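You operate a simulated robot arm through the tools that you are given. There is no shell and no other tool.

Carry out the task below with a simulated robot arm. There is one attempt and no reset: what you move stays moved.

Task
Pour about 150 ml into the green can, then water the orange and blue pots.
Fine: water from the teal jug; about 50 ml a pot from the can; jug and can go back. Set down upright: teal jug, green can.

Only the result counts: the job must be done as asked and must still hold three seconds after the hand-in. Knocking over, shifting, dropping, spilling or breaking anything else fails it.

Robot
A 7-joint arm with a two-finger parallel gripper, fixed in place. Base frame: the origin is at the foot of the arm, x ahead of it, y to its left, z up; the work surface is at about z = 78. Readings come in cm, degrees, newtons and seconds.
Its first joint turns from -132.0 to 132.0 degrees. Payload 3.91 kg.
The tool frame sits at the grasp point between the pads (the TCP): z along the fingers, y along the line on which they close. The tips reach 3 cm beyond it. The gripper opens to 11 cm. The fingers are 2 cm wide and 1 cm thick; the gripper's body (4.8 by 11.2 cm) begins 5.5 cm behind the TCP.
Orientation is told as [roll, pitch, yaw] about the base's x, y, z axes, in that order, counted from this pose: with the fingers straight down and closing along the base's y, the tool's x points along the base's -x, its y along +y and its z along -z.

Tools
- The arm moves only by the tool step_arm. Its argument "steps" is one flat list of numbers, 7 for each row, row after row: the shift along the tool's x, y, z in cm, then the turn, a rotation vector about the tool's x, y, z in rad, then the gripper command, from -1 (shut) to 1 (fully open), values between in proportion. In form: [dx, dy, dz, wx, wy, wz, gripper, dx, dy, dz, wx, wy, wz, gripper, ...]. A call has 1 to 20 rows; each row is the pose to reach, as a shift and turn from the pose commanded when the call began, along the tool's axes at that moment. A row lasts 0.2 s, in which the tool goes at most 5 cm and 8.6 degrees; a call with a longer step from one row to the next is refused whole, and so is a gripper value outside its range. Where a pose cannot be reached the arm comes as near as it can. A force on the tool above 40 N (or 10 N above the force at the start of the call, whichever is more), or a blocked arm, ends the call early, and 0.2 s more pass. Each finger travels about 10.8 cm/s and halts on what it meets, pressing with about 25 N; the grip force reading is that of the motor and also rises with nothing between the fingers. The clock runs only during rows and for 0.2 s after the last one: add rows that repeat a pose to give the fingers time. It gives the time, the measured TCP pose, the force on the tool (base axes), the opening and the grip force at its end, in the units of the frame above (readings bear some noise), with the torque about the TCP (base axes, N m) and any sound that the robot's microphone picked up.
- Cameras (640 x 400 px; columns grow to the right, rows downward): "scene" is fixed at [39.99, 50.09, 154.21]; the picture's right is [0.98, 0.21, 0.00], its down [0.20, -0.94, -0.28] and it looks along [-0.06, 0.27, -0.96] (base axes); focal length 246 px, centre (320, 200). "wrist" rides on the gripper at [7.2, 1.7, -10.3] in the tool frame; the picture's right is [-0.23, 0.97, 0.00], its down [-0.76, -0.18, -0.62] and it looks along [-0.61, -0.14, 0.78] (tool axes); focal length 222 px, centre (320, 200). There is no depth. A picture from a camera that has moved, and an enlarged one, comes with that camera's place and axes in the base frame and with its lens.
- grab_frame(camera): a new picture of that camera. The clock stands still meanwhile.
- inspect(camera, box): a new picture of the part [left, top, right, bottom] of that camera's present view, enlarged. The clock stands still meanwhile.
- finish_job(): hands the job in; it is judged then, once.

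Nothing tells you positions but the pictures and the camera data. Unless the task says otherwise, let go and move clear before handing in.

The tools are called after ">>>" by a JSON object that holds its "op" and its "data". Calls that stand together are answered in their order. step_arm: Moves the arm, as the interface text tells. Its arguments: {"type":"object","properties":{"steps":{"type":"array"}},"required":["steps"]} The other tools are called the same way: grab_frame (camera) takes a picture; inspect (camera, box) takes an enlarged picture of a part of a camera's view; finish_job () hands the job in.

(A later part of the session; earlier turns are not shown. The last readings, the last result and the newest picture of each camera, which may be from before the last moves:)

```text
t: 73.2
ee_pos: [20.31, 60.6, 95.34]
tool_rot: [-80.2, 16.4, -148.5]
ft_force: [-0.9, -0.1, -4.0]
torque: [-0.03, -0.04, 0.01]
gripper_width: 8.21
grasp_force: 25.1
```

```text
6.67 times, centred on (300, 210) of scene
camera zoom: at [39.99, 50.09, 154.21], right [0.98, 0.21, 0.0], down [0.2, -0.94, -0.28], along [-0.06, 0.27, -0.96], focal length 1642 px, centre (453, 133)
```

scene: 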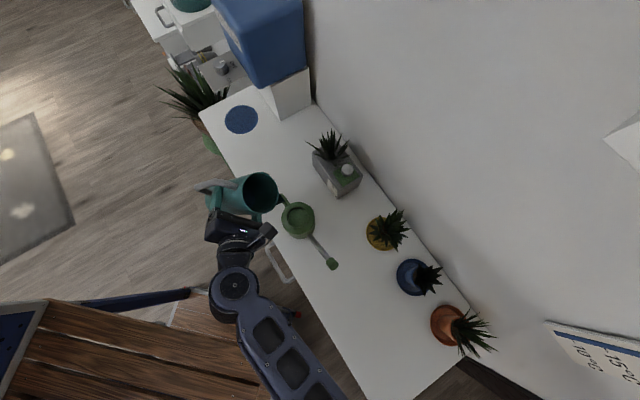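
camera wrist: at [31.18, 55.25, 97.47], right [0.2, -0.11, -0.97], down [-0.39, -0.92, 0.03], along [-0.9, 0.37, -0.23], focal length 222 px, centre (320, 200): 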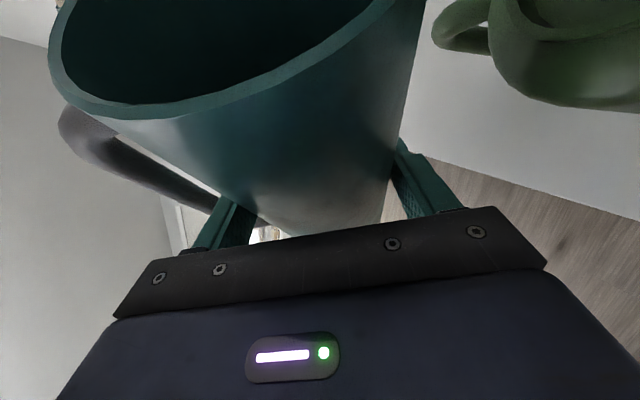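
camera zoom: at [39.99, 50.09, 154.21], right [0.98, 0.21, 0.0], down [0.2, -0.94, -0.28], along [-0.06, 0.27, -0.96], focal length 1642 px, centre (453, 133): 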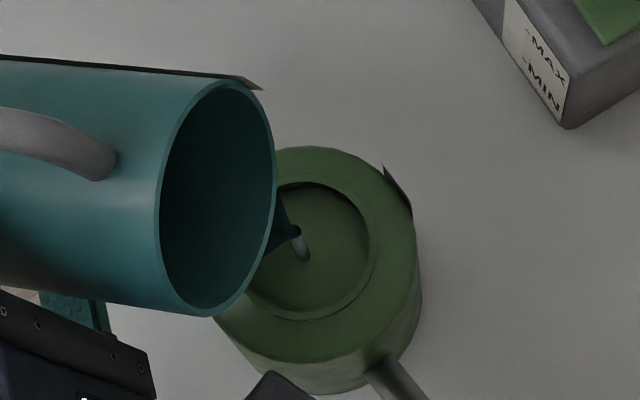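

The trickle continues at 71°. I'll keep waiting while sampling the weight.

>>> {"op": "step_arm", "data": {"steps": [0, 0, 0, 0, 0, 0, -1, 0, 0, 0, 0, 0, 0, -1, 0, 0, 0, 0, 0, 0, -1]}}

>>> {"op": "step_arm", "data": {"steps": [0, 0, 0, 0, 0, 0, -1, 0, 0, 0, 0, 0, 0, -1, 0, 0, 0, 0, 0, 0, -1]}}

>>> {"op": "step_arm", "data": {"steps": [0, 0, 0, 0, 0, 0, -1, 0, 0, 0, 0, 0, 0, -1, 0, 0, 0, 0, 0, 0, -1]}}

>>> {"op": "inspect", "data": {"camera": "scene", "box": [270, 180, 330, 240]}}

>>> {"op": "step_arm", "data": {"steps": [0, 0, 0, 0, 0, 0, -1, 0, 0, 0, 0, 0, 0, -1, 0, 0, 0, 0, 0, 0, -1]}}

>>> {"op": "step_arm", "data": {"steps": [0, 0, 0, 0, 0, 0, -1, 0, 0, 0, 0, 0, 0, -1, 0, 0, 0, 0, 0, 0, -1]}}

>>> {"op": "inspect", "data": {"camera": "scene", "box": [270, 180, 330, 240]}}

```text
t: 74.0
ee_pos: [20.29, 60.53, 95.16]
tool_rot: [-80.2, 16.4, -148.5]
ft_force: [0.0, 0.4, -3.9]
torque: [-0.03, -0.06, 0.03]
gripper_width: 8.21
grasp_force: 24.6
```

```text
t: 74.8
ee_pos: [20.32, 60.71, 95.22]
tool_rot: [-80.3, 16.4, -148.5]
ft_force: [0.0, -0.5, -2.9]
torque: [-0.06, -0.05, 0.0]
gripper_width: 8.23
grasp_force: 25.0
```

```text
t: 75.6
ee_pos: [20.29, 60.59, 95.17]
tool_rot: [-80.2, 16.3, -148.5]
ft_force: [0.1, -0.6, -3.6]
torque: [-0.05, -0.05, 0.0]
gripper_width: 8.21
grasp_force: 24.6
```

```text
6.67 times, centred on (300, 210) of scene
camera zoom: at [39.99, 50.09, 154.21], right [0.98, 0.21, 0.0], down [0.2, -0.94, -0.28], along [-0.06, 0.27, -0.96], focal length 1642 px, centre (453, 133)
```

zoom: 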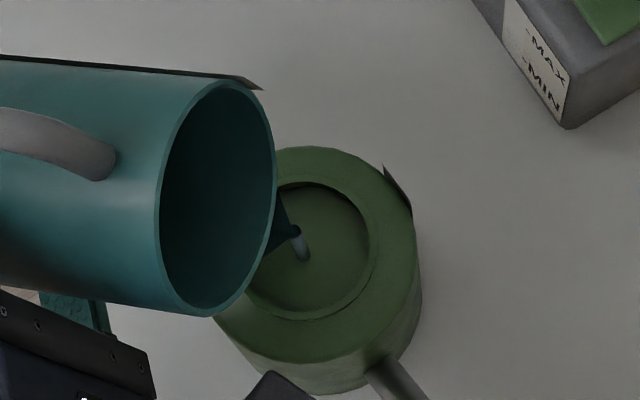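

```text
t: 76.4
ee_pos: [20.21, 60.47, 95.24]
tool_rot: [-80.2, 16.4, -148.5]
ft_force: [-0.5, -0.3, -4.6]
torque: [-0.05, -0.06, -0.02]
gripper_width: 8.2
grasp_force: 25.0
```

```text
t: 77.2
ee_pos: [20.33, 60.52, 95.29]
tool_rot: [-80.2, 16.3, -148.5]
ft_force: [-0.9, 0.0, -3.8]
torque: [-0.07, -0.03, 0.01]
gripper_width: 8.21
grasp_force: 25.0
```

```text
6.67 times, centred on (300, 210) of scene
camera zoom: at [39.99, 50.09, 154.21], right [0.98, 0.21, 0.0], down [0.2, -0.94, -0.28], along [-0.06, 0.27, -0.96], focal length 1642 px, centre (453, 133)
```

zoom: 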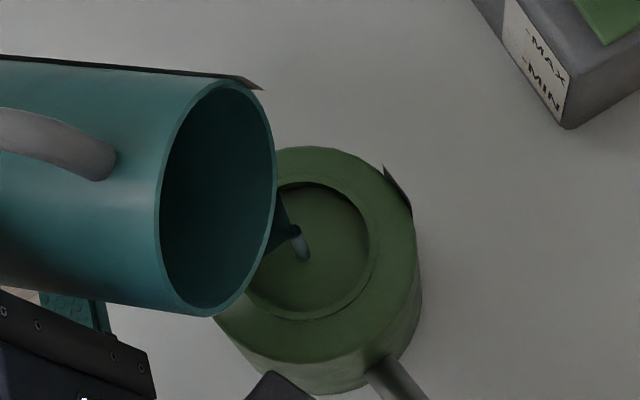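

The weight barely changes now. I'll look closely into the can's opening to see whether water is collecting there.

>>> {"op": "inspect", "data": {"camera": "scene", "box": [290, 195, 325, 230]}}

>>> {"op": "inspect", "data": {"camera": "wrist", "box": [380, 0, 640, 200]}}

```text
11.43 times, centred on (308, 212) of scene
camera zoom: at [39.99, 50.09, 154.21], right [0.98, 0.21, 0.0], down [0.2, -0.94, -0.28], along [-0.06, 0.27, -0.96], focal length 2815 px, centre (463, 57)
```

zoom: 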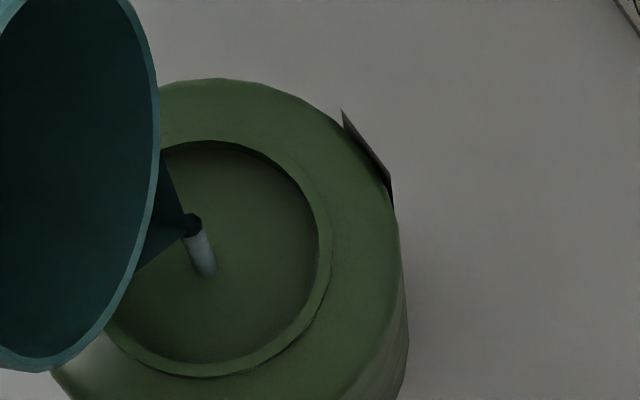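

```text
2.00 times, centred on (510, 100) of wrist
camera zoom: at [31.61, 55.24, 97.42], right [0.13, -0.11, -0.98], down [-0.39, -0.92, 0.06], along [-0.91, 0.37, -0.17], focal length 444 px, centre (-60, 400)
```

zoom: 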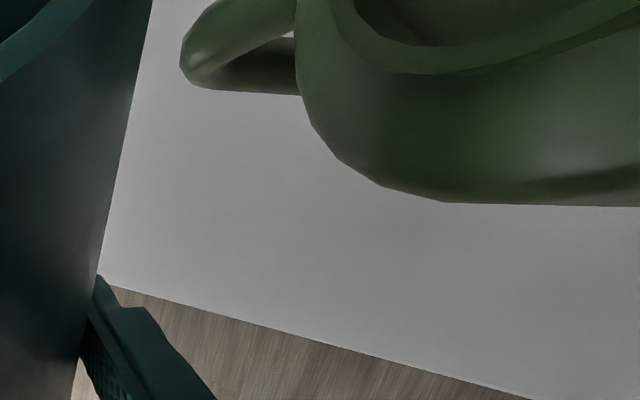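

The stream ends at a recessed disc about 1.7 cm below the collar, so I can't read the level through the opening. I'll stop pouring, bring the jug upright, put it back home and read the can's scale before adding the rest.

>>> {"op": "step_arm", "data": {"steps": [0.006, -0.7, 0.024, -0.0344, 0, -0.0596, -1, 0.012, -1.39, 0.048, -0.0688, 0, -0.1192, -1, 0.018, -2.09, 0.072, -0.1033, 0, -0.1788, -1, 0.025, -2.78, 0.096, -0.1377, 0, -0.2384, -1, 0.031, -3.48, 0.12, -0.1721, 0, -0.2981, -1, 0.037, -4.17, 0.144, -0.2065, 0, -0.3577, -1, 0.043, -4.87, 0.168, -0.241, 0, -0.4173, -1, 0.049, -5.56, 0.192, -0.2754, 0, -0.4769, -1, 0.056, -6.26, 0.216, -0.3098, 0, -0.5365, -1, 0.062, -6.96, 0.24, -0.3442, 0, -0.5961, -1, 0.068, -7.65, 0.264, -0.3786, 0, -0.6557, -1, 0.074, -8.35, 0.288, -0.4131, 0, -0.7153, -1, 0.08, -9.04, 0.312, -0.4475, 0, -0.775, -1, 0.086, -9.74, 0.336, -0.4819, 0, -0.8346, -1, 0.093, -10.43, 0.36, -0.5163, 0, -0.8942, -1, 0.099, -11.13, 0.384, -0.5508, 0, -0.9538, -1, 0.105, -11.82, 0.408, -0.5852, 0, -1.0134, -1, 0.111, -12.52, 0.432, -0.6196, 0, -1.073, -1, 0.111, -12.52, 0.432, -0.6196, 0, -1.073, -1]}}

>>> {"op": "inspect", "data": {"camera": "scene", "box": [240, 170, 360, 270]}}

>>> {"op": "grab_frame", "data": {"camera": "scene"}}

```text
t: 81.2
ee_pos: [15.94, 61.0, 107.03]
tool_rot: [0.0, 59.9, -89.8]
ft_force: [0.4, -0.1, -3.0]
torque: [-0.06, -0.01, -0.01]
gripper_width: 8.22
grasp_force: 25.0
```

```text
4.00 times, centred on (300, 220) of scene
camera zoom: at [39.99, 50.09, 154.21], right [0.98, 0.21, 0.0], down [0.2, -0.94, -0.28], along [-0.06, 0.27, -0.96], focal length 985 px, centre (400, 120)
```

zoom: 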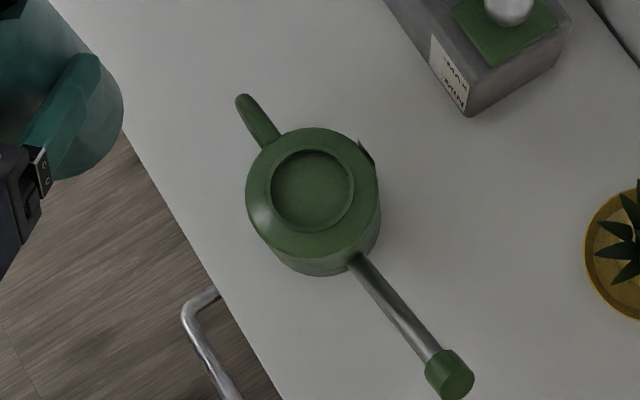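

```text
taken
```

scene: 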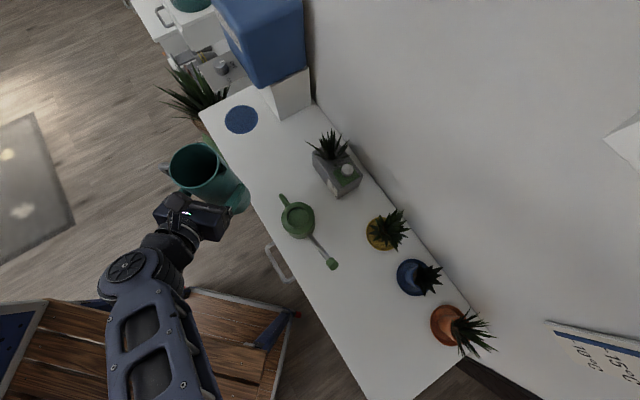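

No spill is visible around the can. I'll average some weight readings with the jug upright.

>>> {"op": "step_arm", "data": {"steps": [0, 0, 0, 0, 0, 0, -1]}}

>>> {"op": "step_arm", "data": {"steps": [0, 0, 0, 0, 0, 0, -1]}}

>>> {"op": "step_arm", "data": {"steps": [0, 0, 0, 0, 0, 0, -1]}}

>>> {"op": "step_arm", "data": {"steps": [0, 0, 0, 0, 0, 0, -1]}}

>>> {"op": "step_arm", "data": {"steps": [0, 0, 0, 0, 0, 0, -1]}}

>>> {"op": "step_arm", "data": {"steps": [0, 0, 0, 0, 0, 0, -1]}}

>>> {"op": "step_arm", "data": {"steps": [0, 0, 0, 0, 0, 0, -1]}}

>>> {"op": "step_arm", "data": {"steps": [0, 0, 0, 0, 0, 0, -1]}}

>>> {"op": "inspect", "data": {"camera": "scene", "box": [150, 130, 270, 230]}}

```text
t: 81.6
ee_pos: [15.99, 61.02, 106.98]
tool_rot: [0.0, 59.9, -89.9]
ft_force: [-0.1, 0.2, -3.3]
torque: [-0.03, -0.06, 0.01]
gripper_width: 8.24
grasp_force: 25.2
```

```text
t: 82.0
ee_pos: [15.97, 61.1, 107.09]
tool_rot: [0.0, 60.0, -89.9]
ft_force: [-0.6, -0.5, -4.3]
torque: [0.0, 0.0, -0.01]
gripper_width: 8.21
grasp_force: 25.0
```

```text
t: 82.4
ee_pos: [15.83, 61.02, 107.16]
tool_rot: [0.1, 60.0, -89.8]
ft_force: [-0.7, 0.1, -3.6]
torque: [-0.03, -0.04, -0.01]
gripper_width: 8.22
grasp_force: 25.1
```

```text
t: 82.8
ee_pos: [15.99, 61.13, 107.0]
tool_rot: [-0.1, 60.0, -89.9]
ft_force: [-0.5, -0.2, -3.0]
torque: [-0.01, 0.02, -0.02]
gripper_width: 8.2
grasp_force: 25.0
```

```text
t: 83.2
ee_pos: [15.91, 61.01, 107.01]
tool_rot: [0.0, 60.0, -89.9]
ft_force: [0.0, -0.2, -3.5]
torque: [-0.06, -0.07, -0.02]
gripper_width: 8.24
grasp_force: 25.1
```

```text
t: 83.6
ee_pos: [16.0, 61.17, 107.05]
tool_rot: [0.0, 60.0, -89.9]
ft_force: [-0.4, 0.2, -3.6]
torque: [-0.08, -0.03, 0.01]
gripper_width: 8.21
grasp_force: 24.4
```

```text
t: 84.0
ee_pos: [15.93, 61.03, 106.93]
tool_rot: [0.0, 60.0, -89.9]
ft_force: [0.5, 0.3, -3.3]
torque: [-0.09, -0.06, 0.02]
gripper_width: 8.21
grasp_force: 24.9
```

```text
t: 84.4
ee_pos: [15.91, 61.05, 106.95]
tool_rot: [0.1, 60.0, -89.9]
ft_force: [-0.2, 0.8, -3.5]
torque: [-0.03, -0.06, -0.02]
gripper_width: 8.2
grasp_force: 25.1
```

```text
4.00 times, centred on (210, 180) of scene
camera zoom: at [39.99, 50.09, 154.21], right [0.98, 0.21, 0.0], down [0.2, -0.94, -0.28], along [-0.06, 0.27, -0.96], focal length 985 px, centre (760, 280)
```

zoom: 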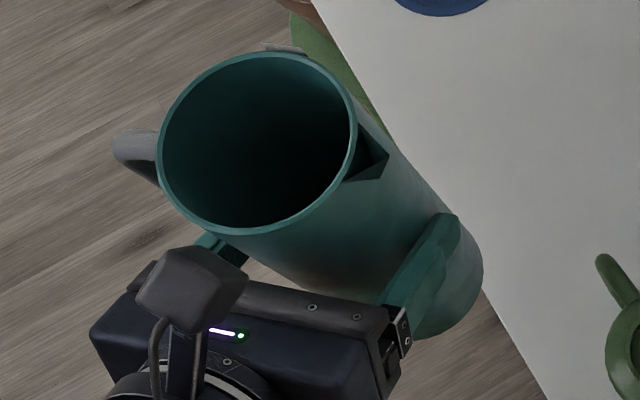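

About 1.0 N lighter, so roughly 100 ml has been poured. I'll carry the jug back above its home spot.

>>> {"op": "step_arm", "data": {"steps": [0.5, 0.07, 1.07, 0.0432, 0, -0.0249, -1, 0.99, 0.14, 2.15, 0.0864, 0, -0.0499, -1, 1.49, 0.2, 3.22, 0.1296, 0, -0.0748, -1, 1.99, 0.27, 4.3, 0.1727, 0, -0.0997, -1, 2.48, 0.34, 5.37, 0.2159, 0, -0.1246, -1, 2.98, 0.41, 6.45, 0.2591, 0, -0.1496, -1, 3.48, 0.48, 7.52, 0.3023, 0, -0.1745, -1, 3.97, 0.54, 8.59, 0.3455, 0, -0.1994, -1, 4.47, 0.61, 9.67, 0.3887, 0, -0.2244, -1, 4.96, 0.68, 10.74, 0.4319, 0, -0.2493, -1, 5.46, 0.75, 11.82, 0.475, 0, -0.2742, -1, 5.96, 0.81, 12.89, 0.5182, 0, -0.2991, -1, 6.45, 0.88, 13.97, 0.5614, 0, -0.3241, -1, 6.95, 0.95, 15.04, 0.6046, 0, -0.349, -1, 6.95, 0.95, 15.04, 0.6046, 0, -0.349, -1, 6.95, 0.95, 15.04, 0.6046, 0, -0.349, -1]}}

>>> {"op": "step_arm", "data": {"steps": [0, 0, 0, 0, 0, 0, -1]}}

```text
t: 87.8
ee_pos: [16.78, 77.47, 105.62]
tool_rot: [0.1, 60.0, -49.9]
ft_force: [0.5, -0.3, -3.4]
torque: [-0.02, -0.07, -0.04]
gripper_width: 8.21
grasp_force: 24.5
```

```text
t: 88.2
ee_pos: [16.8, 77.46, 105.39]
tool_rot: [0.1, 59.9, -50.0]
ft_force: [-0.2, 0.6, -3.6]
torque: [0.01, -0.01, 0.04]
gripper_width: 8.22
grasp_force: 24.7
```

I'll lower the jug until it is just above the table.

>>> {"op": "step_arm", "data": {"steps": [-1.2, 0, 0.69, 0, 0, 0, -1, -2.4, 0, 1.39, 0, 0, 0, -1, -3.6, 0, 2.08, 0, 0, 0, -1, -4.8, 0, 2.77, 0, 0, 0, -1, -6.0, 0, 3.46, 0, 0, 0, -1, -7.2, 0, 4.16, 0, 0, 0, -1, -8.4, 0, 4.85, 0, 0, 0, -1, -9.6, 0, 5.54, 0, 0, 0, -1, -10.8, 0, 6.24, 0, 0, 0, -1, -12.0, 0, 6.93, 0, 0, 0, -1, -13.0, 0, 7.5, 0, 0, 0, -1, -13.8, 0, 7.97, 0, 0, 0, -1, -14.2, 0, 8.2, 0, 0, 0, -1, -14.2, 0, 8.2, 0, 0, 0, -1]}}

>>> {"op": "inspect", "data": {"camera": "scene", "box": [220, 120, 300, 200]}}

```text
t: 91.2
ee_pos: [17.0, 77.38, 89.12]
tool_rot: [0.1, 60.0, -49.9]
ft_force: [0.2, 0.1, -3.8]
torque: [0.0, -0.08, -0.01]
gripper_width: 8.21
grasp_force: 25.0
```

```text
5.00 times, centred on (260, 160) of scene
camera zoom: at [39.99, 50.09, 154.21], right [0.98, 0.21, 0.0], down [0.2, -0.94, -0.28], along [-0.06, 0.27, -0.96], focal length 1231 px, centre (620, 400)
```

zoom: 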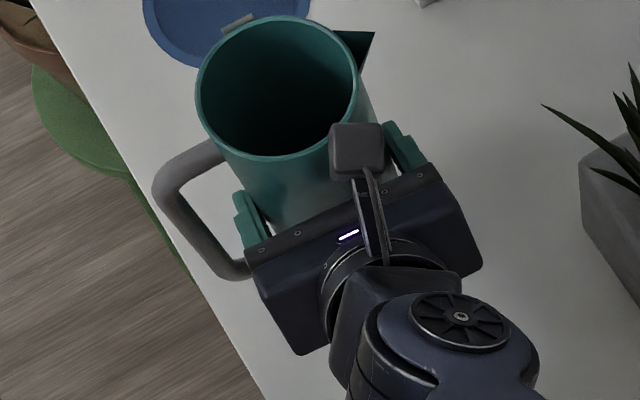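

Half a centimetre to go. I'll lower slowly until the force shows contact.

>>> {"op": "step_arm", "data": {"steps": [-0.13, 0, 0.075, 0, 0, 0, -1, -0.26, 0, 0.15, 0, 0, 0, -1, -0.39, 0, 0.225, 0, 0, 0, -1, -0.48, 0, 0.28, 0, 0, 0, -1, -0.52, 0, 0.3, 0, 0, 0, -1]}}

>>> {"op": "step_arm", "data": {"steps": [0, 0, 0, 0, 0, 0, -1]}}

```text
t: 92.4
ee_pos: [17.01, 77.51, 88.75]
tool_rot: [0.0, 60.1, -49.8]
ft_force: [2.7, 1.3, 15.4]
torque: [0.15, 0.26, -0.02]
gripper_width: 8.23
grasp_force: 24.8
```

```text
t: 92.8
ee_pos: [16.95, 77.47, 88.72]
tool_rot: [0.1, 60.1, -49.8]
ft_force: [2.9, 5.7, 21.9]
torque: [0.35, 0.09, -0.18]
gripper_width: 8.25
grasp_force: 24.6
```

The jug is on the table with about 20 N pressing, so I'll relax slightly and then open the fingers just enough to release.

>>> {"op": "step_arm", "data": {"steps": [0.13, 0, -0.075, 0, 0, 0, -1, 0.13, 0, -0.075, 0, 0, 0, -1]}}

```text
t: 93.4
ee_pos: [17.08, 77.48, 88.58]
tool_rot: [0.0, 60.0, -49.9]
ft_force: [4.8, 4.9, 14.3]
torque: [0.37, 0.03, -0.13]
gripper_width: 8.2
grasp_force: 25.0
```

>>> {"op": "step_arm", "data": {"steps": [0.09, 0, -0.05, 0, 0, 0, -1, 0.17, 0, -0.1, 0, 0, 0, -1, 0.17, 0, -0.1, 0, 0, 0, -1]}}

```text
t: 94.2
ee_pos: [16.94, 77.37, 88.83]
tool_rot: [-0.1, 59.9, -50.0]
ft_force: [0.1, -0.6, -3.5]
torque: [-0.05, -0.08, 0.01]
gripper_width: 8.21
grasp_force: 25.4
```

The jug is now about 1 mm off the table. I'll lower that millimetre and release.

>>> {"op": "step_arm", "data": {"steps": [-0.06, 0, 0.035, 0, 0, 0, -1, -0.1, 0, 0.06, 0, 0, 0, -1]}}

>>> {"op": "step_arm", "data": {"steps": [0, 0, 0, 0, 0, 0, 0.55, 0, 0, 0, 0, 0, 0, 0.65, 0, 0, 0, 0, 0, 0, 0.75, 0, 0, 0, 0, 0, 0, 0.8545, 0, 0, 0, 0, 0, 0, 0.8545]}}

>>> {"op": "inspect", "data": {"camera": "scene", "box": [220, 120, 300, 200]}}

>>> {"op": "inspect", "data": {"camera": "wrist", "box": [160, 0, 480, 220]}}

```text
t: 94.8
ee_pos: [16.91, 77.43, 88.78]
tool_rot: [0.1, 59.9, -49.9]
ft_force: [0.2, -0.1, -3.7]
torque: [-0.02, -0.07, -0.03]
gripper_width: 8.2
grasp_force: 25.5
```

```text
t: 96.0
ee_pos: [16.94, 77.46, 88.78]
tool_rot: [0.0, 60.0, -49.9]
ft_force: [0.3, 0.4, -0.6]
torque: [0.0, 0.03, -0.03]
gripper_width: 10.19
grasp_force: 0.1
```

```text
5.00 times, centred on (260, 160) of scene
camera zoom: at [39.99, 50.09, 154.21], right [0.98, 0.21, 0.0], down [0.2, -0.94, -0.28], along [-0.06, 0.27, -0.96], focal length 1231 px, centre (620, 400)
```

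zoom: 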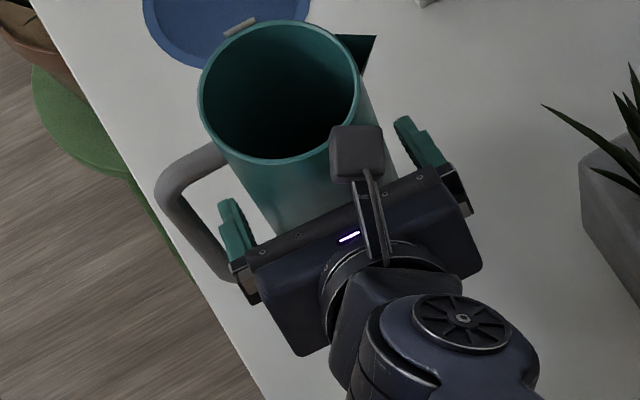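

```text
1.82 times, centred on (320, 110) of wrist
camera zoom: at [21.61, 74.53, 100.27], right [0.82, 0.54, -0.2], down [0.46, -0.82, -0.35], along [-0.35, 0.19, -0.92], focal length 404 px, centre (320, 364)
```

zoom: 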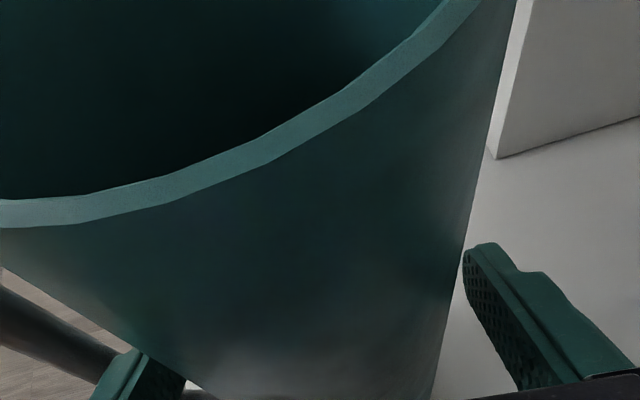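

The jug is back home and upright, in the same place as before. I'll withdraw along the tool axis.

>>> {"op": "step_arm", "data": {"steps": [0, 0, -1, 0, 0, 0, 0.8545, 0, 0, -2, 0, 0, 0, 0.8545, 0, 0, -3.2, 0, 0, 0, 0.8545, 0, 0, -4.6, 0, 0, 0, 0.8545, 0, 0, -6.2, 0, 0, 0, 0.8545, 0, 0, -8, 0, 0, 0, 0.8545, 0, 0, -10, 0, 0, 0, 0.8545, 0, 0, -12.5, 0, 0, 0, 0.8545, 0, 0, -15, 0, 0, 0, 0.8545, 4, 0, -17, 0, 0, 0, 0.8545, 8, 0, -17, 0, 0, 0, 0.8545, 10, 0, -17, 0, 0, 0, 0.8545]}}

>>> {"op": "grab_frame", "data": {"camera": "wrist"}}

```text
t: 98.6
ee_pos: [23.01, 69.95, 105.73]
tool_rot: [-0.1, 59.9, -50.0]
ft_force: [0.5, 0.2, -1.2]
torque: [0.01, 0.05, 0.05]
gripper_width: 10.2
grasp_force: 0.1
```

```text
taken
camera wrist: at [27.81, 66.97, 117.37], right [0.82, 0.54, -0.2], down [0.46, -0.82, -0.35], along [-0.35, 0.19, -0.92], focal length 222 px, centre (320, 200)
```

wrist: 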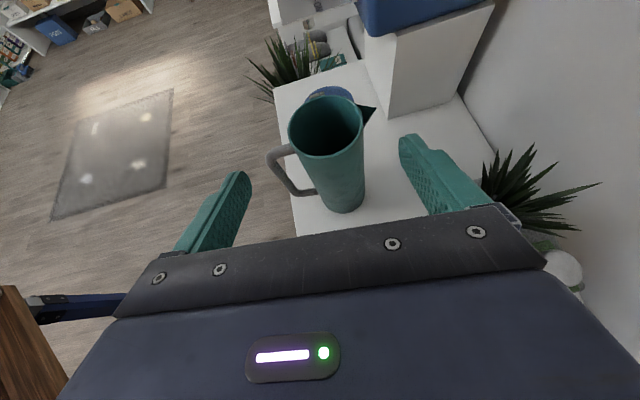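

Now I'll go back to the far-side view of the can's scale.

>>> {"op": "step_arm", "data": {"steps": [-0.22, 0.72, -1.13, 0, -0.131, 0, 0.8545, -0.44, 1.43, -2.27, 0, -0.262, 0, 0.8545, -0.66, 2.15, -3.4, 0, -0.393, 0, 0.8545, -0.89, 2.87, -4.53, 0, -0.524, 0, 0.8545, -1.11, 3.58, -5.66, 0, -0.654, 0, 0.8545, -1.33, 4.3, -6.8, 0, -0.785, 0, 0.8545, -1.55, 5.01, -7.93, 0, -0.916, 0, 0.8545, -1.77, 5.73, -9.06, 0, -1.047, 0, 0.8545]}}

>>> {"op": "step_arm", "data": {"steps": [0, 0, 0, 0, 0, 0.14, 0.8545, 0, 0, 0, 0, 0, 0.28, 0.8545, 0, 0, 0, 0, 0, 0.42, 0.8545, 0, 0, 0, 0, 0, 0.56, 0.8545, 0, 0, 0, 0, 0, 0.7, 0.8545, 0, 0, 0, 0, 0, 0.84, 0.8545, 0, 0, 0, 0, 0, 0.98, 0.8545, 0, 0, 0, 0, 0, 1.12, 0.8545, 0, 0, 0, 0, 0, 1.26, 0.8545, 0, 0, 0, 0, 0, 1.4, 0.8545, 0, 0, 0, 0, 0, 1.431, 0.8545]}}

>>> {"op": "step_arm", "data": {"steps": [0.7, 0, 1.0, 0, -0.117, 0, 0.8545, 1.3, 0, 2.0, 0, -0.233, 0, 0.8545, 1.9, 0, 2.8, 0, -0.349, 0, 0.8545, 1.9, 0, 2.8, 0, -0.349, 0, 0.8545]}}

>>> {"op": "grab_frame", "data": {"camera": "wrist"}}

```text
t: 100.4
ee_pos: [33.23, 67.07, 108.83]
tool_rot: [0.0, -0.2, -49.9]
ft_force: [-0.2, -0.2, -0.1]
torque: [0.0, 0.0, 0.02]
gripper_width: 10.19
grasp_force: 0.1
```

```text
t: 102.8
ee_pos: [33.28, 67.09, 108.99]
tool_rot: [0.0, 0.1, -131.9]
ft_force: [0.2, -0.5, -0.5]
torque: [0.01, 0.02, -0.01]
gripper_width: 10.2
grasp_force: 0.0
```

```text
t: 103.8
ee_pos: [34.43, 68.58, 106.21]
tool_rot: [-0.1, -20.1, -131.9]
ft_force: [-0.3, 0.9, 0.1]
torque: [-0.02, -0.01, 0.01]
gripper_width: 10.22
grasp_force: 0.1
```

```text
taken
camera wrist: at [42.53, 75.04, 113.46], right [0.58, -0.81, 0.08], down [-0.47, -0.25, 0.85], along [-0.67, -0.53, -0.53], focal length 222 px, centre (320, 200)
```

wrist: 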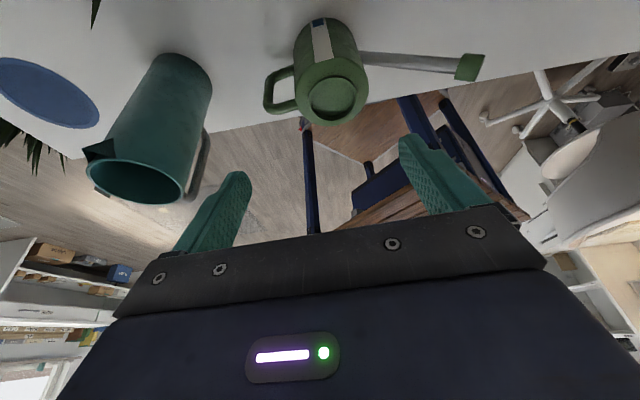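

>>> {"op": "inspect", "data": {"camera": "wrist", "box": [290, 10, 360, 70]}}

>>> {"op": "inspect", "data": {"camera": "wrist", "box": [300, 12, 340, 40]}}

>>> {"op": "inspect", "data": {"camera": "wrist", "box": [250, 5, 390, 135]}}

```text
6.67 times, centred on (325, 40) of wrist
camera zoom: at [42.53, 75.04, 113.46], right [0.58, -0.81, 0.08], down [-0.47, -0.25, 0.85], along [-0.67, -0.53, -0.53], focal length 1481 px, centre (287, 1267)
```

zoom: 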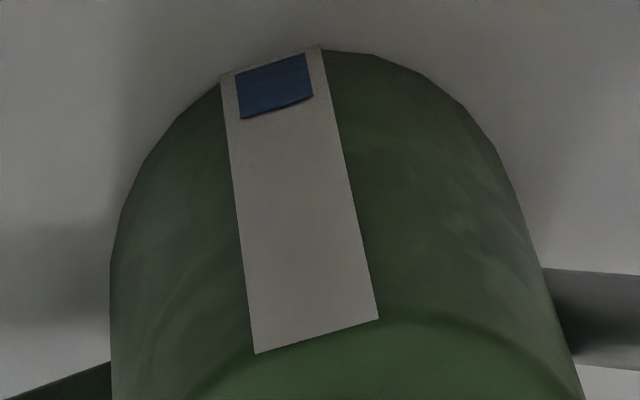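

```text
14.29 times, centred on (320, 26) of wrist
camera zoom: at [42.53, 75.04, 113.46], right [0.58, -0.81, 0.08], down [-0.47, -0.25, 0.85], along [-0.67, -0.53, -0.53], focal length 3173 px, centre (320, 2686)
```

zoom: 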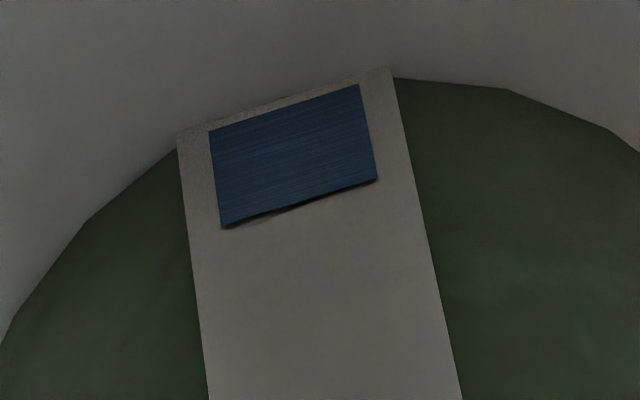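

```text
3.08 times, centred on (320, 70) of wrist
camera zoom: at [42.53, 75.04, 113.46], right [0.58, -0.81, 0.08], down [-0.47, -0.25, 0.85], along [-0.67, -0.53, -0.53], focal length 684 px, centre (320, 600)
```

zoom: 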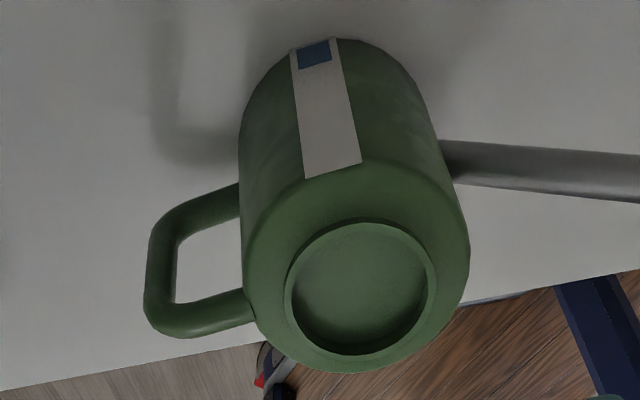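

The scale works: the can shows a blue column about 2.0 cm tall, around 110 ml, which fits the weight. I need about 40 ml more, so I'll go back for the jug along the same path.

>>> {"op": "step_arm", "data": {"steps": [-0.9, 0, -0.65, 0, 0.117, 0, 0.8545, -1.8, 0, -1.3, 0, 0.233, 0, 0.8545, -2.72, 0, -1.97, 0, 0.349, 0, 0.8545]}}

>>> {"op": "step_arm", "data": {"steps": [0, 0, 0, 0, 0, -0.14, 0.8545, 0, 0, 0, 0, 0, -0.28, 0.8545, 0, 0, 0, 0, 0, -0.42, 0.8545, 0, 0, 0, 0, 0, -0.56, 0.8545, 0, 0, 0, 0, 0, -0.7, 0.8545, 0, 0, 0, 0, 0, -0.84, 0.8545, 0, 0, 0, 0, 0, -0.98, 0.8545, 0, 0, 0, 0, 0, -1.12, 0.8545, 0, 0, 0, 0, 0, -1.26, 0.8545, 0, 0, 0, 0, 0, -1.4, 0.8545, 0, 0, 0, 0, 0, -1.431, 0.8545]}}

>>> {"op": "step_arm", "data": {"steps": [0.61, -0.65, 1.42, 0, 0.1163, 0, 0.8545, 1.22, -1.3, 2.83, 0, 0.2327, 0, 0.8545, 1.83, -1.95, 4.25, 0, 0.349, 0, 0.8545, 2.44, -2.6, 5.66, 0, 0.4653, 0, 0.8545, 3.04, -3.26, 7.08, 0, 0.5817, 0, 0.8545, 3.65, -3.91, 8.49, 0, 0.698, 0, 0.8545, 4.26, -4.56, 9.91, 0, 0.8143, 0, 0.8545, 4.87, -5.21, 11.3, 0, 0.9307, 0, 0.8545, 5.48, -5.86, 12.74, 0, 1.047, 0, 0.8545, 5.48, -5.86, 12.74, 0, 1.047, 0, 0.8545]}}

>>> {"op": "inspect", "data": {"camera": "wrist", "box": [160, 0, 480, 220]}}

```text
t: 104.6
ee_pos: [33.29, 67.14, 108.95]
tool_rot: [0.0, 0.0, -131.9]
ft_force: [0.9, -0.4, 0.1]
torque: [-0.04, 0.03, 0.02]
gripper_width: 10.21
grasp_force: 0.1
```

```text
t: 107.0
ee_pos: [33.23, 67.01, 109.01]
tool_rot: [0.0, 0.0, -49.8]
ft_force: [-0.8, 0.2, 0.3]
torque: [-0.03, -0.02, 0.03]
gripper_width: 10.22
grasp_force: 0.1
```

```text
t: 109.2
ee_pos: [25.17, 67.46, 96.22]
tool_rot: [0.0, 59.9, -49.9]
ft_force: [-0.3, -0.1, -0.7]
torque: [0.01, 0.0, -0.01]
gripper_width: 10.2
grasp_force: 0.1
```

```text
1.82 times, centred on (320, 110) of wrist
camera zoom: at [29.87, 64.51, 107.67], right [0.82, 0.54, -0.2], down [0.46, -0.82, -0.35], along [-0.35, 0.2, -0.92], focal length 404 px, centre (320, 364)
```

zoom: 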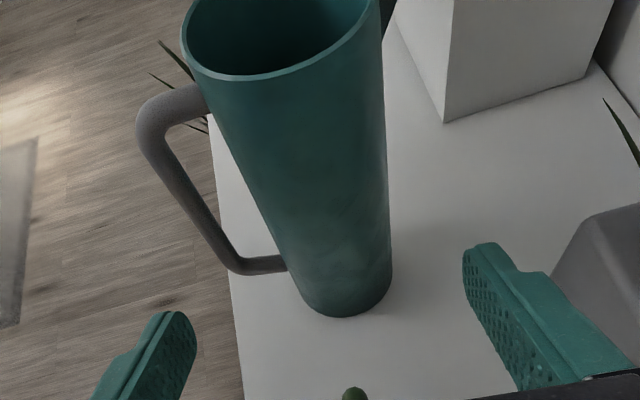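

I'm lined up again. I'll advance to the same grasp point and grip.

>>> {"op": "step_arm", "data": {"steps": [0, 0.05, 2, 0, 0, 0, 0.8545, 0, 0.1, 4, 0, 0, 0, 0.8545, 0, 0.11, 6, 0, 0, 0, 0.8545, 0, 0.11, 7.5, 0, 0, 0, 0.8545, 0, 0.11, 9, 0, 0, 0, 0.8545, 0, 0.11, 10, 0, 0, 0, 0.8545, 0, 0.11, 11, 0, 0, 0, 0.8545, 0, 0.11, 12, 0, 0, 0, 0.8545, 0.03, 0.11, 13, 0, 0, 0, 0.8545, 0.03, 0.11, 14, 0, 0, 0, 0.8545, 0.03, 0.11, 14.9, 0, 0, 0, 0.8545, 0.03, 0.11, 14.9, 0, 0, 0, 0.8545]}}

>>> {"op": "inspect", "data": {"camera": "scene", "box": [220, 120, 300, 200]}}

```text
t: 111.8
ee_pos: [16.89, 77.51, 88.63]
tool_rot: [0.1, 59.8, -49.8]
ft_force: [-0.3, -0.6, 0.5]
torque: [0.01, 0.01, -0.02]
gripper_width: 10.22
grasp_force: 0.2
```

```text
5.00 times, centred on (260, 160) of scene
camera zoom: at [39.99, 50.09, 154.21], right [0.98, 0.21, 0.0], down [0.2, -0.94, -0.28], along [-0.06, 0.27, -0.96], focal length 1231 px, centre (620, 400)
```

zoom: 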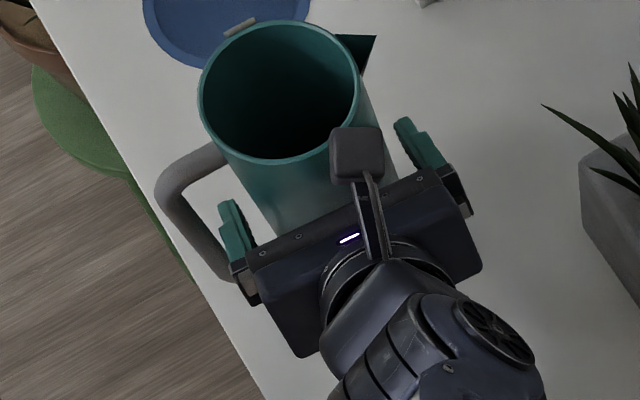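

>>> {"op": "step_arm", "data": {"steps": [0, 0, 0, 0, 0, 0, 0.7, 0, 0, 0, 0, 0, 0, 0.6, 0, 0, 0, 0, 0, 0, 0.5, 0, 0, 0, 0, 0, 0, 0, 0, 0, 0, 0, 0, 0, -1, 0, 0, 0, 0, 0, 0, -1, 0, 0, 0, 0, 0, 0, -1]}}

>>> {"op": "step_arm", "data": {"steps": [0.43, 0, -0.25, 0, 0, 0, -1, 0.87, 0, -0.5, 0, 0, 0, -1, 1.73, 0, -1.0, 0, 0, 0, -1, 3.0, 0, -1.73, 0, 0, 0, -1, 4.2, 0, -2.42, 0, 0, 0, -1, 5.4, 0, -3.12, 0, 0, 0, -1, 6.6, 0, -3.81, 0, 0, 0, -1, 7.8, 0, -4.5, 0, 0, 0, -1, 9.0, 0, -5.2, 0, 0, 0, -1, 10.2, 0, -5.89, 0, 0, 0, -1, 11.4, 0, -6.58, 0, 0, 0, -1, 12.6, 0, -7.27, 0, 0, 0, -1, 13.8, 0, -7.97, 0, 0, 0, -1, 14.7, 0, -8.5, 0, 0, 0, -1, 14.7, 0, -8.5, 0, 0, 0, -1]}}

>>> {"op": "grab_frame", "data": {"camera": "scene"}}

```text
t: 113.4
ee_pos: [16.88, 77.42, 88.61]
tool_rot: [0.0, 60.0, -49.9]
ft_force: [1.7, 0.6, 0.4]
torque: [0.03, -0.05, -0.05]
gripper_width: 8.19
grasp_force: 24.9
```

```text
t: 116.6
ee_pos: [16.92, 77.52, 105.87]
tool_rot: [-0.1, 60.0, -49.8]
ft_force: [-0.9, 0.9, -4.3]
torque: [-0.01, -0.11, 0.0]
gripper_width: 8.25
grasp_force: 25.2
```

```text
taken
```

scene: 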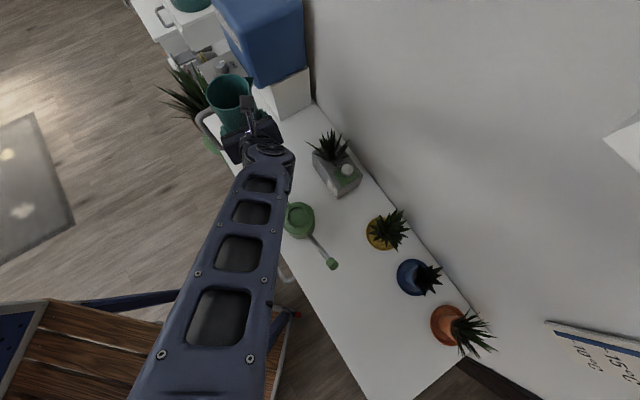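

The jug is lifted again. I'll repeat the swing to the can side.

>>> {"op": "step_arm", "data": {"steps": [-0.36, -0.81, -0.79, -0.0432, 0, 0.0249, -1, -0.71, -1.61, -1.58, -0.0864, 0, 0.0499, -1, -1.07, -2.42, -2.37, -0.1296, 0, 0.0748, -1, -1.43, -3.23, -3.15, -0.1727, 0, 0.0997, -1, -1.78, -4.04, -3.94, -0.2159, 0, 0.1246, -1, -2.14, -4.84, -4.73, -0.2591, 0, 0.1496, -1, -2.5, -5.65, -5.52, -0.3023, 0, 0.1745, -1, -2.85, -6.46, -6.31, -0.3455, 0, 0.1994, -1, -3.21, -7.26, -7.1, -0.3887, 0, 0.2244, -1, -3.56, -8.07, -7.89, -0.4319, 0, 0.2493, -1, -3.92, -8.88, -8.67, -0.475, 0, 0.2742, -1, -4.28, -9.69, -9.46, -0.5182, 0, 0.2991, -1, -4.63, -10.49, -10.25, -0.5614, 0, 0.3241, -1, -4.99, -11.3, -11.04, -0.6046, 0, 0.349, -1, -4.99, -11.3, -11.04, -0.6046, 0, 0.349, -1]}}

>>> {"op": "step_arm", "data": {"steps": [0, 0, 0, 0, 0, 0, -1]}}

>>> {"op": "inspect", "data": {"camera": "scene", "box": [150, 130, 270, 230]}}

```text
t: 119.8
ee_pos: [15.94, 60.89, 106.87]
tool_rot: [0.0, 60.0, -89.8]
ft_force: [-0.9, 0.0, -3.2]
torque: [-0.06, -0.06, -0.04]
gripper_width: 8.19
grasp_force: 24.6
```

```text
t: 120.2
ee_pos: [16.07, 60.99, 107.0]
tool_rot: [0.0, 60.0, -89.8]
ft_force: [0.1, -0.5, -4.0]
torque: [-0.06, -0.05, 0.03]
gripper_width: 8.21
grasp_force: 25.6
```

```text
4.00 times, centred on (210, 180) of scene
camera zoom: at [39.99, 50.09, 154.21], right [0.98, 0.21, 0.0], down [0.2, -0.94, -0.28], along [-0.06, 0.27, -0.96], focal length 985 px, centre (760, 280)
```

zoom: 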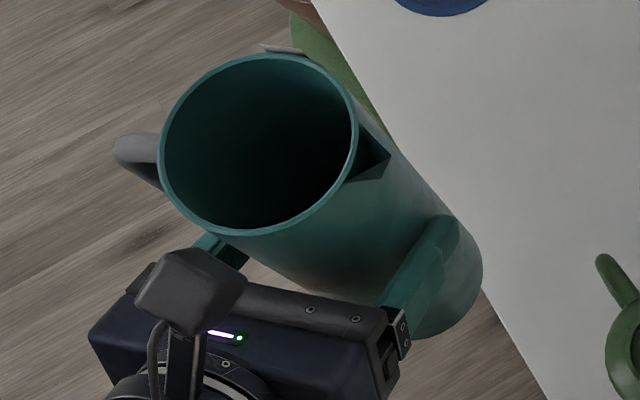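

Same geometry as before. I'll tilt to 63° at the spot used earlier.

>>> {"op": "step_arm", "data": {"steps": [-0.555, 0.247, 0.32, 0.0344, 0, 0.0595, -1, -1.11, 0.494, 0.64, 0.0687, 0, 0.119, -1, -1.665, 0.741, 0.96, 0.1031, 0, 0.1785, -1, -2.22, 0.988, 1.28, 0.1375, 0, 0.2381, -1, -2.775, 1.234, 1.6, 0.1718, 0, 0.2976, -1, -3.33, 1.481, 1.92, 0.2062, 0, 0.3571, -1, -3.885, 1.728, 2.24, 0.2405, 0, 0.4166, -1, -4.44, 1.975, 2.56, 0.2749, 0, 0.4761, -1, -4.995, 2.222, 2.88, 0.3093, 0, 0.5356, -1, -5.55, 2.469, 3.2, 0.3436, 0, 0.5951, -1, -6.105, 2.716, 3.52, 0.378, 0, 0.6546, -1, -6.66, 2.963, 3.84, 0.4124, 0, 0.7142, -1, -7.215, 3.209, 4.16, 0.4467, 0, 0.7737, -1, -7.77, 3.456, 4.48, 0.4811, 0, 0.8332, -1, -8.325, 3.703, 4.8, 0.5154, 0, 0.8927, -1, -8.88, 3.95, 5.125, 0.5498, 0, 0.9522, -1, -8.88, 3.95, 5.125, 0.5498, 0, 0.9522, -1]}}

>>> {"op": "step_arm", "data": {"steps": [0, 0, 0, 0, 0, 0, -1]}}

>>> {"op": "inspect", "data": {"camera": "scene", "box": [260, 170, 340, 250]}}

```text
t: 123.8
ee_pos: [19.95, 61.03, 96.78]
tool_rot: [-75.6, 23.0, -147.0]
ft_force: [-0.2, 0.0, -3.2]
torque: [-0.09, -0.05, 0.0]
gripper_width: 8.22
grasp_force: 24.9
```

```text
t: 124.2
ee_pos: [20.08, 60.96, 96.9]
tool_rot: [-75.7, 23.1, -147.0]
ft_force: [0.6, 0.2, -3.6]
torque: [-0.03, -0.07, -0.02]
gripper_width: 8.19
grasp_force: 25.1
```

```text
5.00 times, centred on (300, 210) of scene
camera zoom: at [39.99, 50.09, 154.21], right [0.98, 0.21, 0.0], down [0.2, -0.94, -0.28], along [-0.06, 0.27, -0.96], focal length 1231 px, centre (420, 150)
```

zoom: 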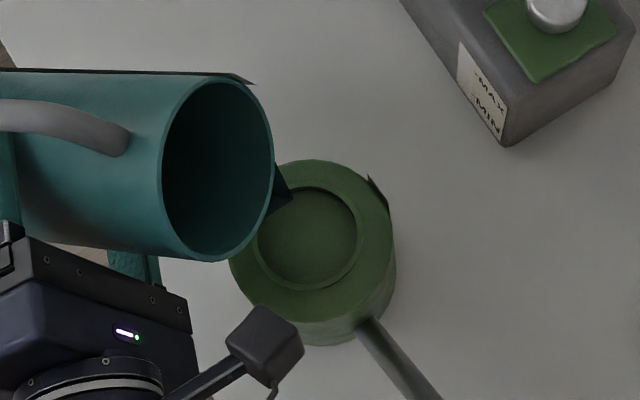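

>>> {"op": "step_arm", "data": {"steps": [-0.12, 0.25, -0.01, 0.0116, 0, 0.0202, -1, -0.23, 0.5, -0.02, 0.0233, 0, 0.0403, -1, -0.35, 0.75, -0.03, 0.0349, 0, 0.0605, -1, -0.47, 1.0, -0.04, 0.0465, 0, 0.0806, -1, -0.58, 1.25, -0.05, 0.0582, 0, 0.1008, -1, -0.7, 1.5, -0.06, 0.0698, 0, 0.1209, -1, -0.7, 1.5, -0.06, 0.0698, 0, 0.1209, -1]}}

>>> {"op": "inspect", "data": {"camera": "scene", "box": [270, 180, 330, 240]}}

```text
t: 125.8
ee_pos: [20.23, 60.56, 95.13]
tool_rot: [-80.2, 16.5, -148.5]
ft_force: [-0.7, -0.4, -3.9]
torque: [-0.02, -0.07, -0.02]
gripper_width: 8.21
grasp_force: 24.7
```

```text
6.67 times, centred on (300, 210) of scene
camera zoom: at [39.99, 50.09, 154.21], right [0.98, 0.21, 0.0], down [0.2, -0.94, -0.28], along [-0.06, 0.27, -0.96], focal length 1642 px, centre (453, 133)
```

zoom: 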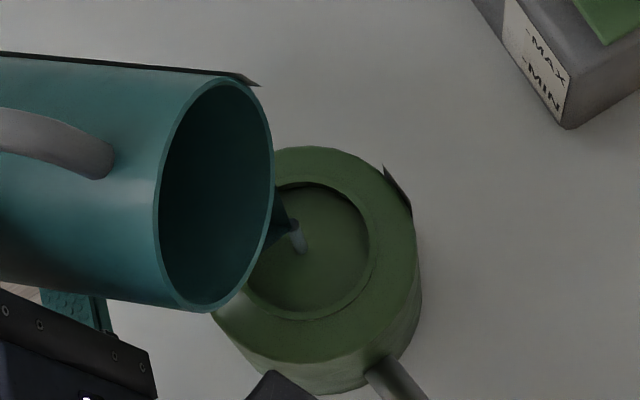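

A trickle has resumed at 71°. To measure exactly I want to read the jug's own scale, so I'll tilt back upright now and turn the jug so the scene camera can see its strip.

>>> {"op": "step_arm", "data": {"steps": [0.006, -0.7, 0.024, -0.0344, 0, -0.0596, -1, 0.012, -1.39, 0.048, -0.0688, 0, -0.1192, -1, 0.018, -2.09, 0.072, -0.1033, 0, -0.1788, -1, 0.025, -2.78, 0.096, -0.1377, 0, -0.2384, -1, 0.031, -3.48, 0.12, -0.1721, 0, -0.2981, -1, 0.037, -4.17, 0.144, -0.2065, 0, -0.3577, -1, 0.043, -4.87, 0.168, -0.241, 0, -0.4173, -1, 0.049, -5.56, 0.192, -0.2754, 0, -0.4769, -1, 0.056, -6.26, 0.216, -0.3098, 0, -0.5365, -1, 0.062, -6.96, 0.24, -0.3442, 0, -0.5961, -1, 0.068, -7.65, 0.264, -0.3786, 0, -0.6557, -1, 0.074, -8.35, 0.288, -0.4131, 0, -0.7153, -1, 0.08, -9.04, 0.312, -0.4475, 0, -0.775, -1, 0.086, -9.74, 0.336, -0.4819, 0, -0.8346, -1, 0.093, -10.43, 0.36, -0.5163, 0, -0.8942, -1, 0.099, -11.13, 0.384, -0.5508, 0, -0.9538, -1, 0.105, -11.82, 0.408, -0.5852, 0, -1.0134, -1, 0.111, -12.52, 0.432, -0.6196, 0, -1.073, -1, 0.111, -12.52, 0.432, -0.6196, 0, -1.073, -1]}}

>>> {"op": "step_arm", "data": {"steps": [0.025, 0.5, 0.04, -0.0756, 0, 0.0436, -1, 0.05, 1.0, 0.09, -0.1512, 0, 0.0873, -1, 0.075, 1.5, 0.13, -0.2268, 0, 0.1309, -1, 0.1, 2.0, 0.17, -0.3023, 0, 0.1745, -1, 0.125, 2.5, 0.22, -0.3779, 0, 0.2182, -1, 0.15, 3.0, 0.26, -0.4535, 0, 0.2618, -1, 0.175, 3.5, 0.3, -0.5291, 0, 0.3054, -1, 0.2, 4.0, 0.35, -0.6046, 0, 0.349, -1, 0.225, 4.5, 0.39, -0.6802, 0, 0.3927, -1, 0.25, 5.0, 0.43, -0.7558, 0, 0.4363, -1, 0.25, 5.0, 0.43, -0.7558, 0, 0.4363, -1]}}

>>> {"op": "grab_frame", "data": {"camera": "scene"}}

```text
t: 129.8
ee_pos: [15.95, 61.03, 106.89]
tool_rot: [0.1, 59.9, -89.7]
ft_force: [-0.5, 1.0, -4.3]
torque: [-0.05, -0.01, -0.03]
gripper_width: 8.2
grasp_force: 24.9
```

```text
t: 132.2
ee_pos: [33.67, 72.34, 105.21]
tool_rot: [0.0, 59.8, -139.9]
ft_force: [-0.6, 0.4, -3.8]
torque: [-0.08, 0.01, 0.04]
gripper_width: 8.22
grasp_force: 25.1
out of reach, approached as far as the arm can: row 2, 3, 4, 5, 6, 7, 8, 9, 10, 11
```

```text
taken
```

scene: 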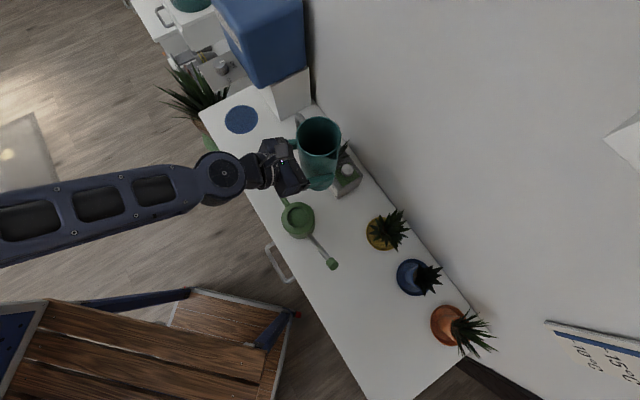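

The arm could not reach that pose and drifted toward the planter, about 17 cm off, so I need to check for contact right away.

>>> {"op": "inspect", "data": {"camera": "scene", "box": [250, 100, 390, 220]}}

>>> {"op": "grab_frame", "data": {"camera": "wrist"}}

>>> {"op": "inspect", "data": {"camera": "scene", "box": [310, 120, 370, 210]}}

```text
3.33 times, centred on (320, 160) of scene
camera zoom: at [39.99, 50.09, 154.21], right [0.98, 0.21, 0.0], down [0.2, -0.94, -0.28], along [-0.06, 0.27, -0.96], focal length 821 px, centre (320, 333)
```

zoom: 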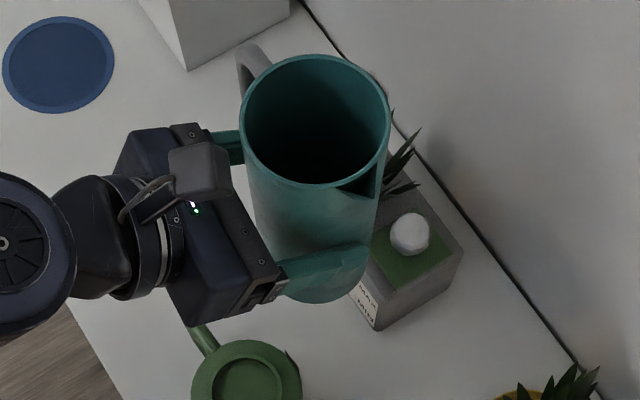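

```text
taken
camera wrist: at [30.65, 67.58, 116.69], right [0.54, -0.82, -0.2], down [-0.82, -0.46, -0.34], along [0.19, 0.35, -0.92], focal length 222 px, centre (320, 200)
```

wrist: 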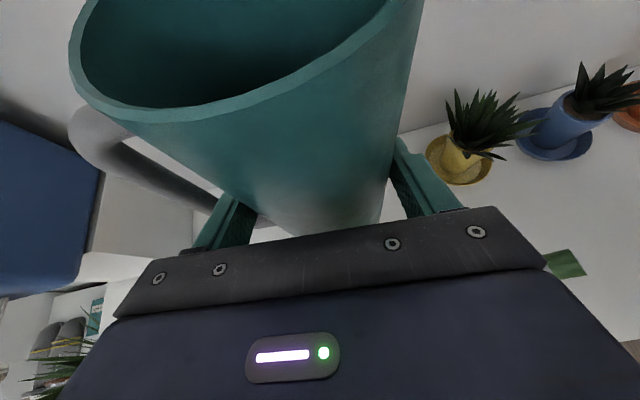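

```text
4.44 times, centred on (340, 165) of scene
camera zoom: at [39.99, 50.09, 154.21], right [0.98, 0.21, 0.0], down [0.2, -0.94, -0.28], along [-0.06, 0.27, -0.96], focal length 1095 px, centre (231, 356)
```

zoom: 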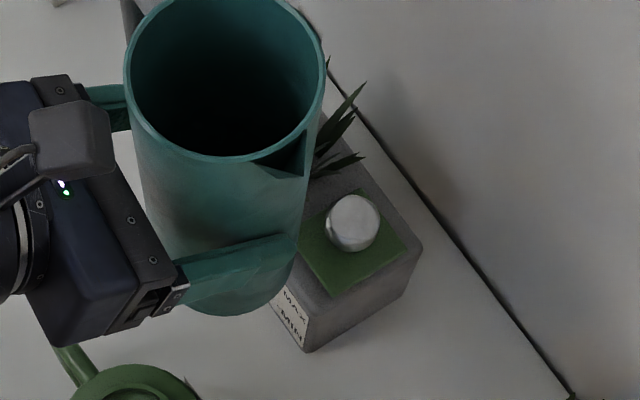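

The planter hasn't moved and no force shows, so the jug base passed above it. I'll first make a tiny upward move to see how the arm responds from here.

>>> {"op": "step_arm", "data": {"steps": [0.43, 0, -0.25, 0.05, 0, -0.029, -1]}}

```text
t: 132.6
ee_pos: [33.86, 72.34, 105.7]
tool_rot: [0.0, 60.0, -136.5]
ft_force: [1.1, 0.1, -4.0]
torque: [-0.05, 0.0, 0.0]
gripper_width: 8.21
grasp_force: 24.5
```

The arm responds normally from where it actually is. I'll raise the jug clear, then bring it back toward the robot while turning back to the earlier orientation.

>>> {"op": "step_arm", "data": {"steps": [0.87, 0, -0.5, 0, 0, 0, -1, 1.73, 0, -1.0, 0, 0, 0, -1, 2.6, 0, -1.5, 0, 0, 0, -1, 3.46, 0, -2.0, 0, 0, 0, -1, 3.46, 0, -2.0, 0, 0, 0, -1]}}

>>> {"op": "step_arm", "data": {"steps": [-0.6, -0.18, -1.04, 0.0586, 0, -0.0338, -1, -1.2, -0.36, -2.07, 0.1171, 0, -0.0676, -1, -1.79, -0.54, -3.1, 0.1757, 0, -0.1015, -1, -2.39, -0.72, -4.14, 0.2343, 0, -0.1353, -1, -2.99, -0.9, -5.18, 0.2928, 0, -0.1691, -1, -3.59, -1.09, -6.21, 0.3514, 0, -0.2029, -1, -4.18, -1.27, -7.25, 0.41, 0, -0.2367, -1, -4.78, -1.45, -8.28, 0.4685, 0, -0.2705, -1, -5.38, -1.63, -9.32, 0.5271, 0, -0.3044, -1, -5.98, -1.81, -10.35, 0.5857, 0, -0.3382, -1, -6.57, -1.99, -11.39, 0.6442, 0, -0.372, -1, -7.17, -2.17, -12.42, 0.7028, 0, -0.4058, -1, -7.17, -2.17, -12.42, 0.7028, 0, -0.4058, -1]}}

>>> {"op": "grab_frame", "data": {"camera": "scene"}}

```text
t: 133.8
ee_pos: [33.96, 72.5, 109.58]
tool_rot: [0.0, 60.0, -136.5]
ft_force: [0.5, -0.6, -3.9]
torque: [-0.06, 0.03, -0.01]
gripper_width: 8.21
grasp_force: 25.4
```

```text
t: 136.6
ee_pos: [22.06, 64.03, 109.52]
tool_rot: [0.2, 59.9, -89.9]
ft_force: [-0.1, -0.2, -3.7]
torque: [-0.05, -0.02, -0.01]
gripper_width: 8.2
grasp_force: 24.8
```

```text
taken
```

scene: 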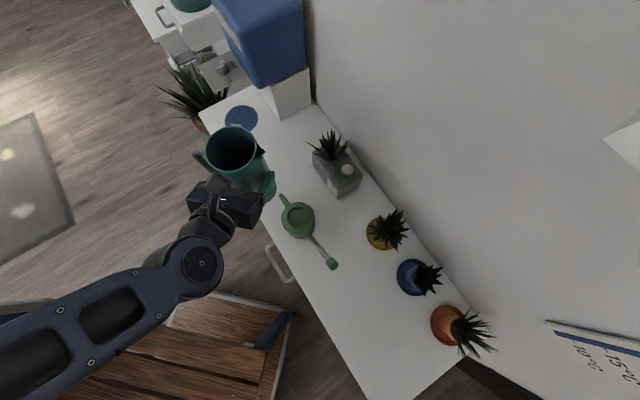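

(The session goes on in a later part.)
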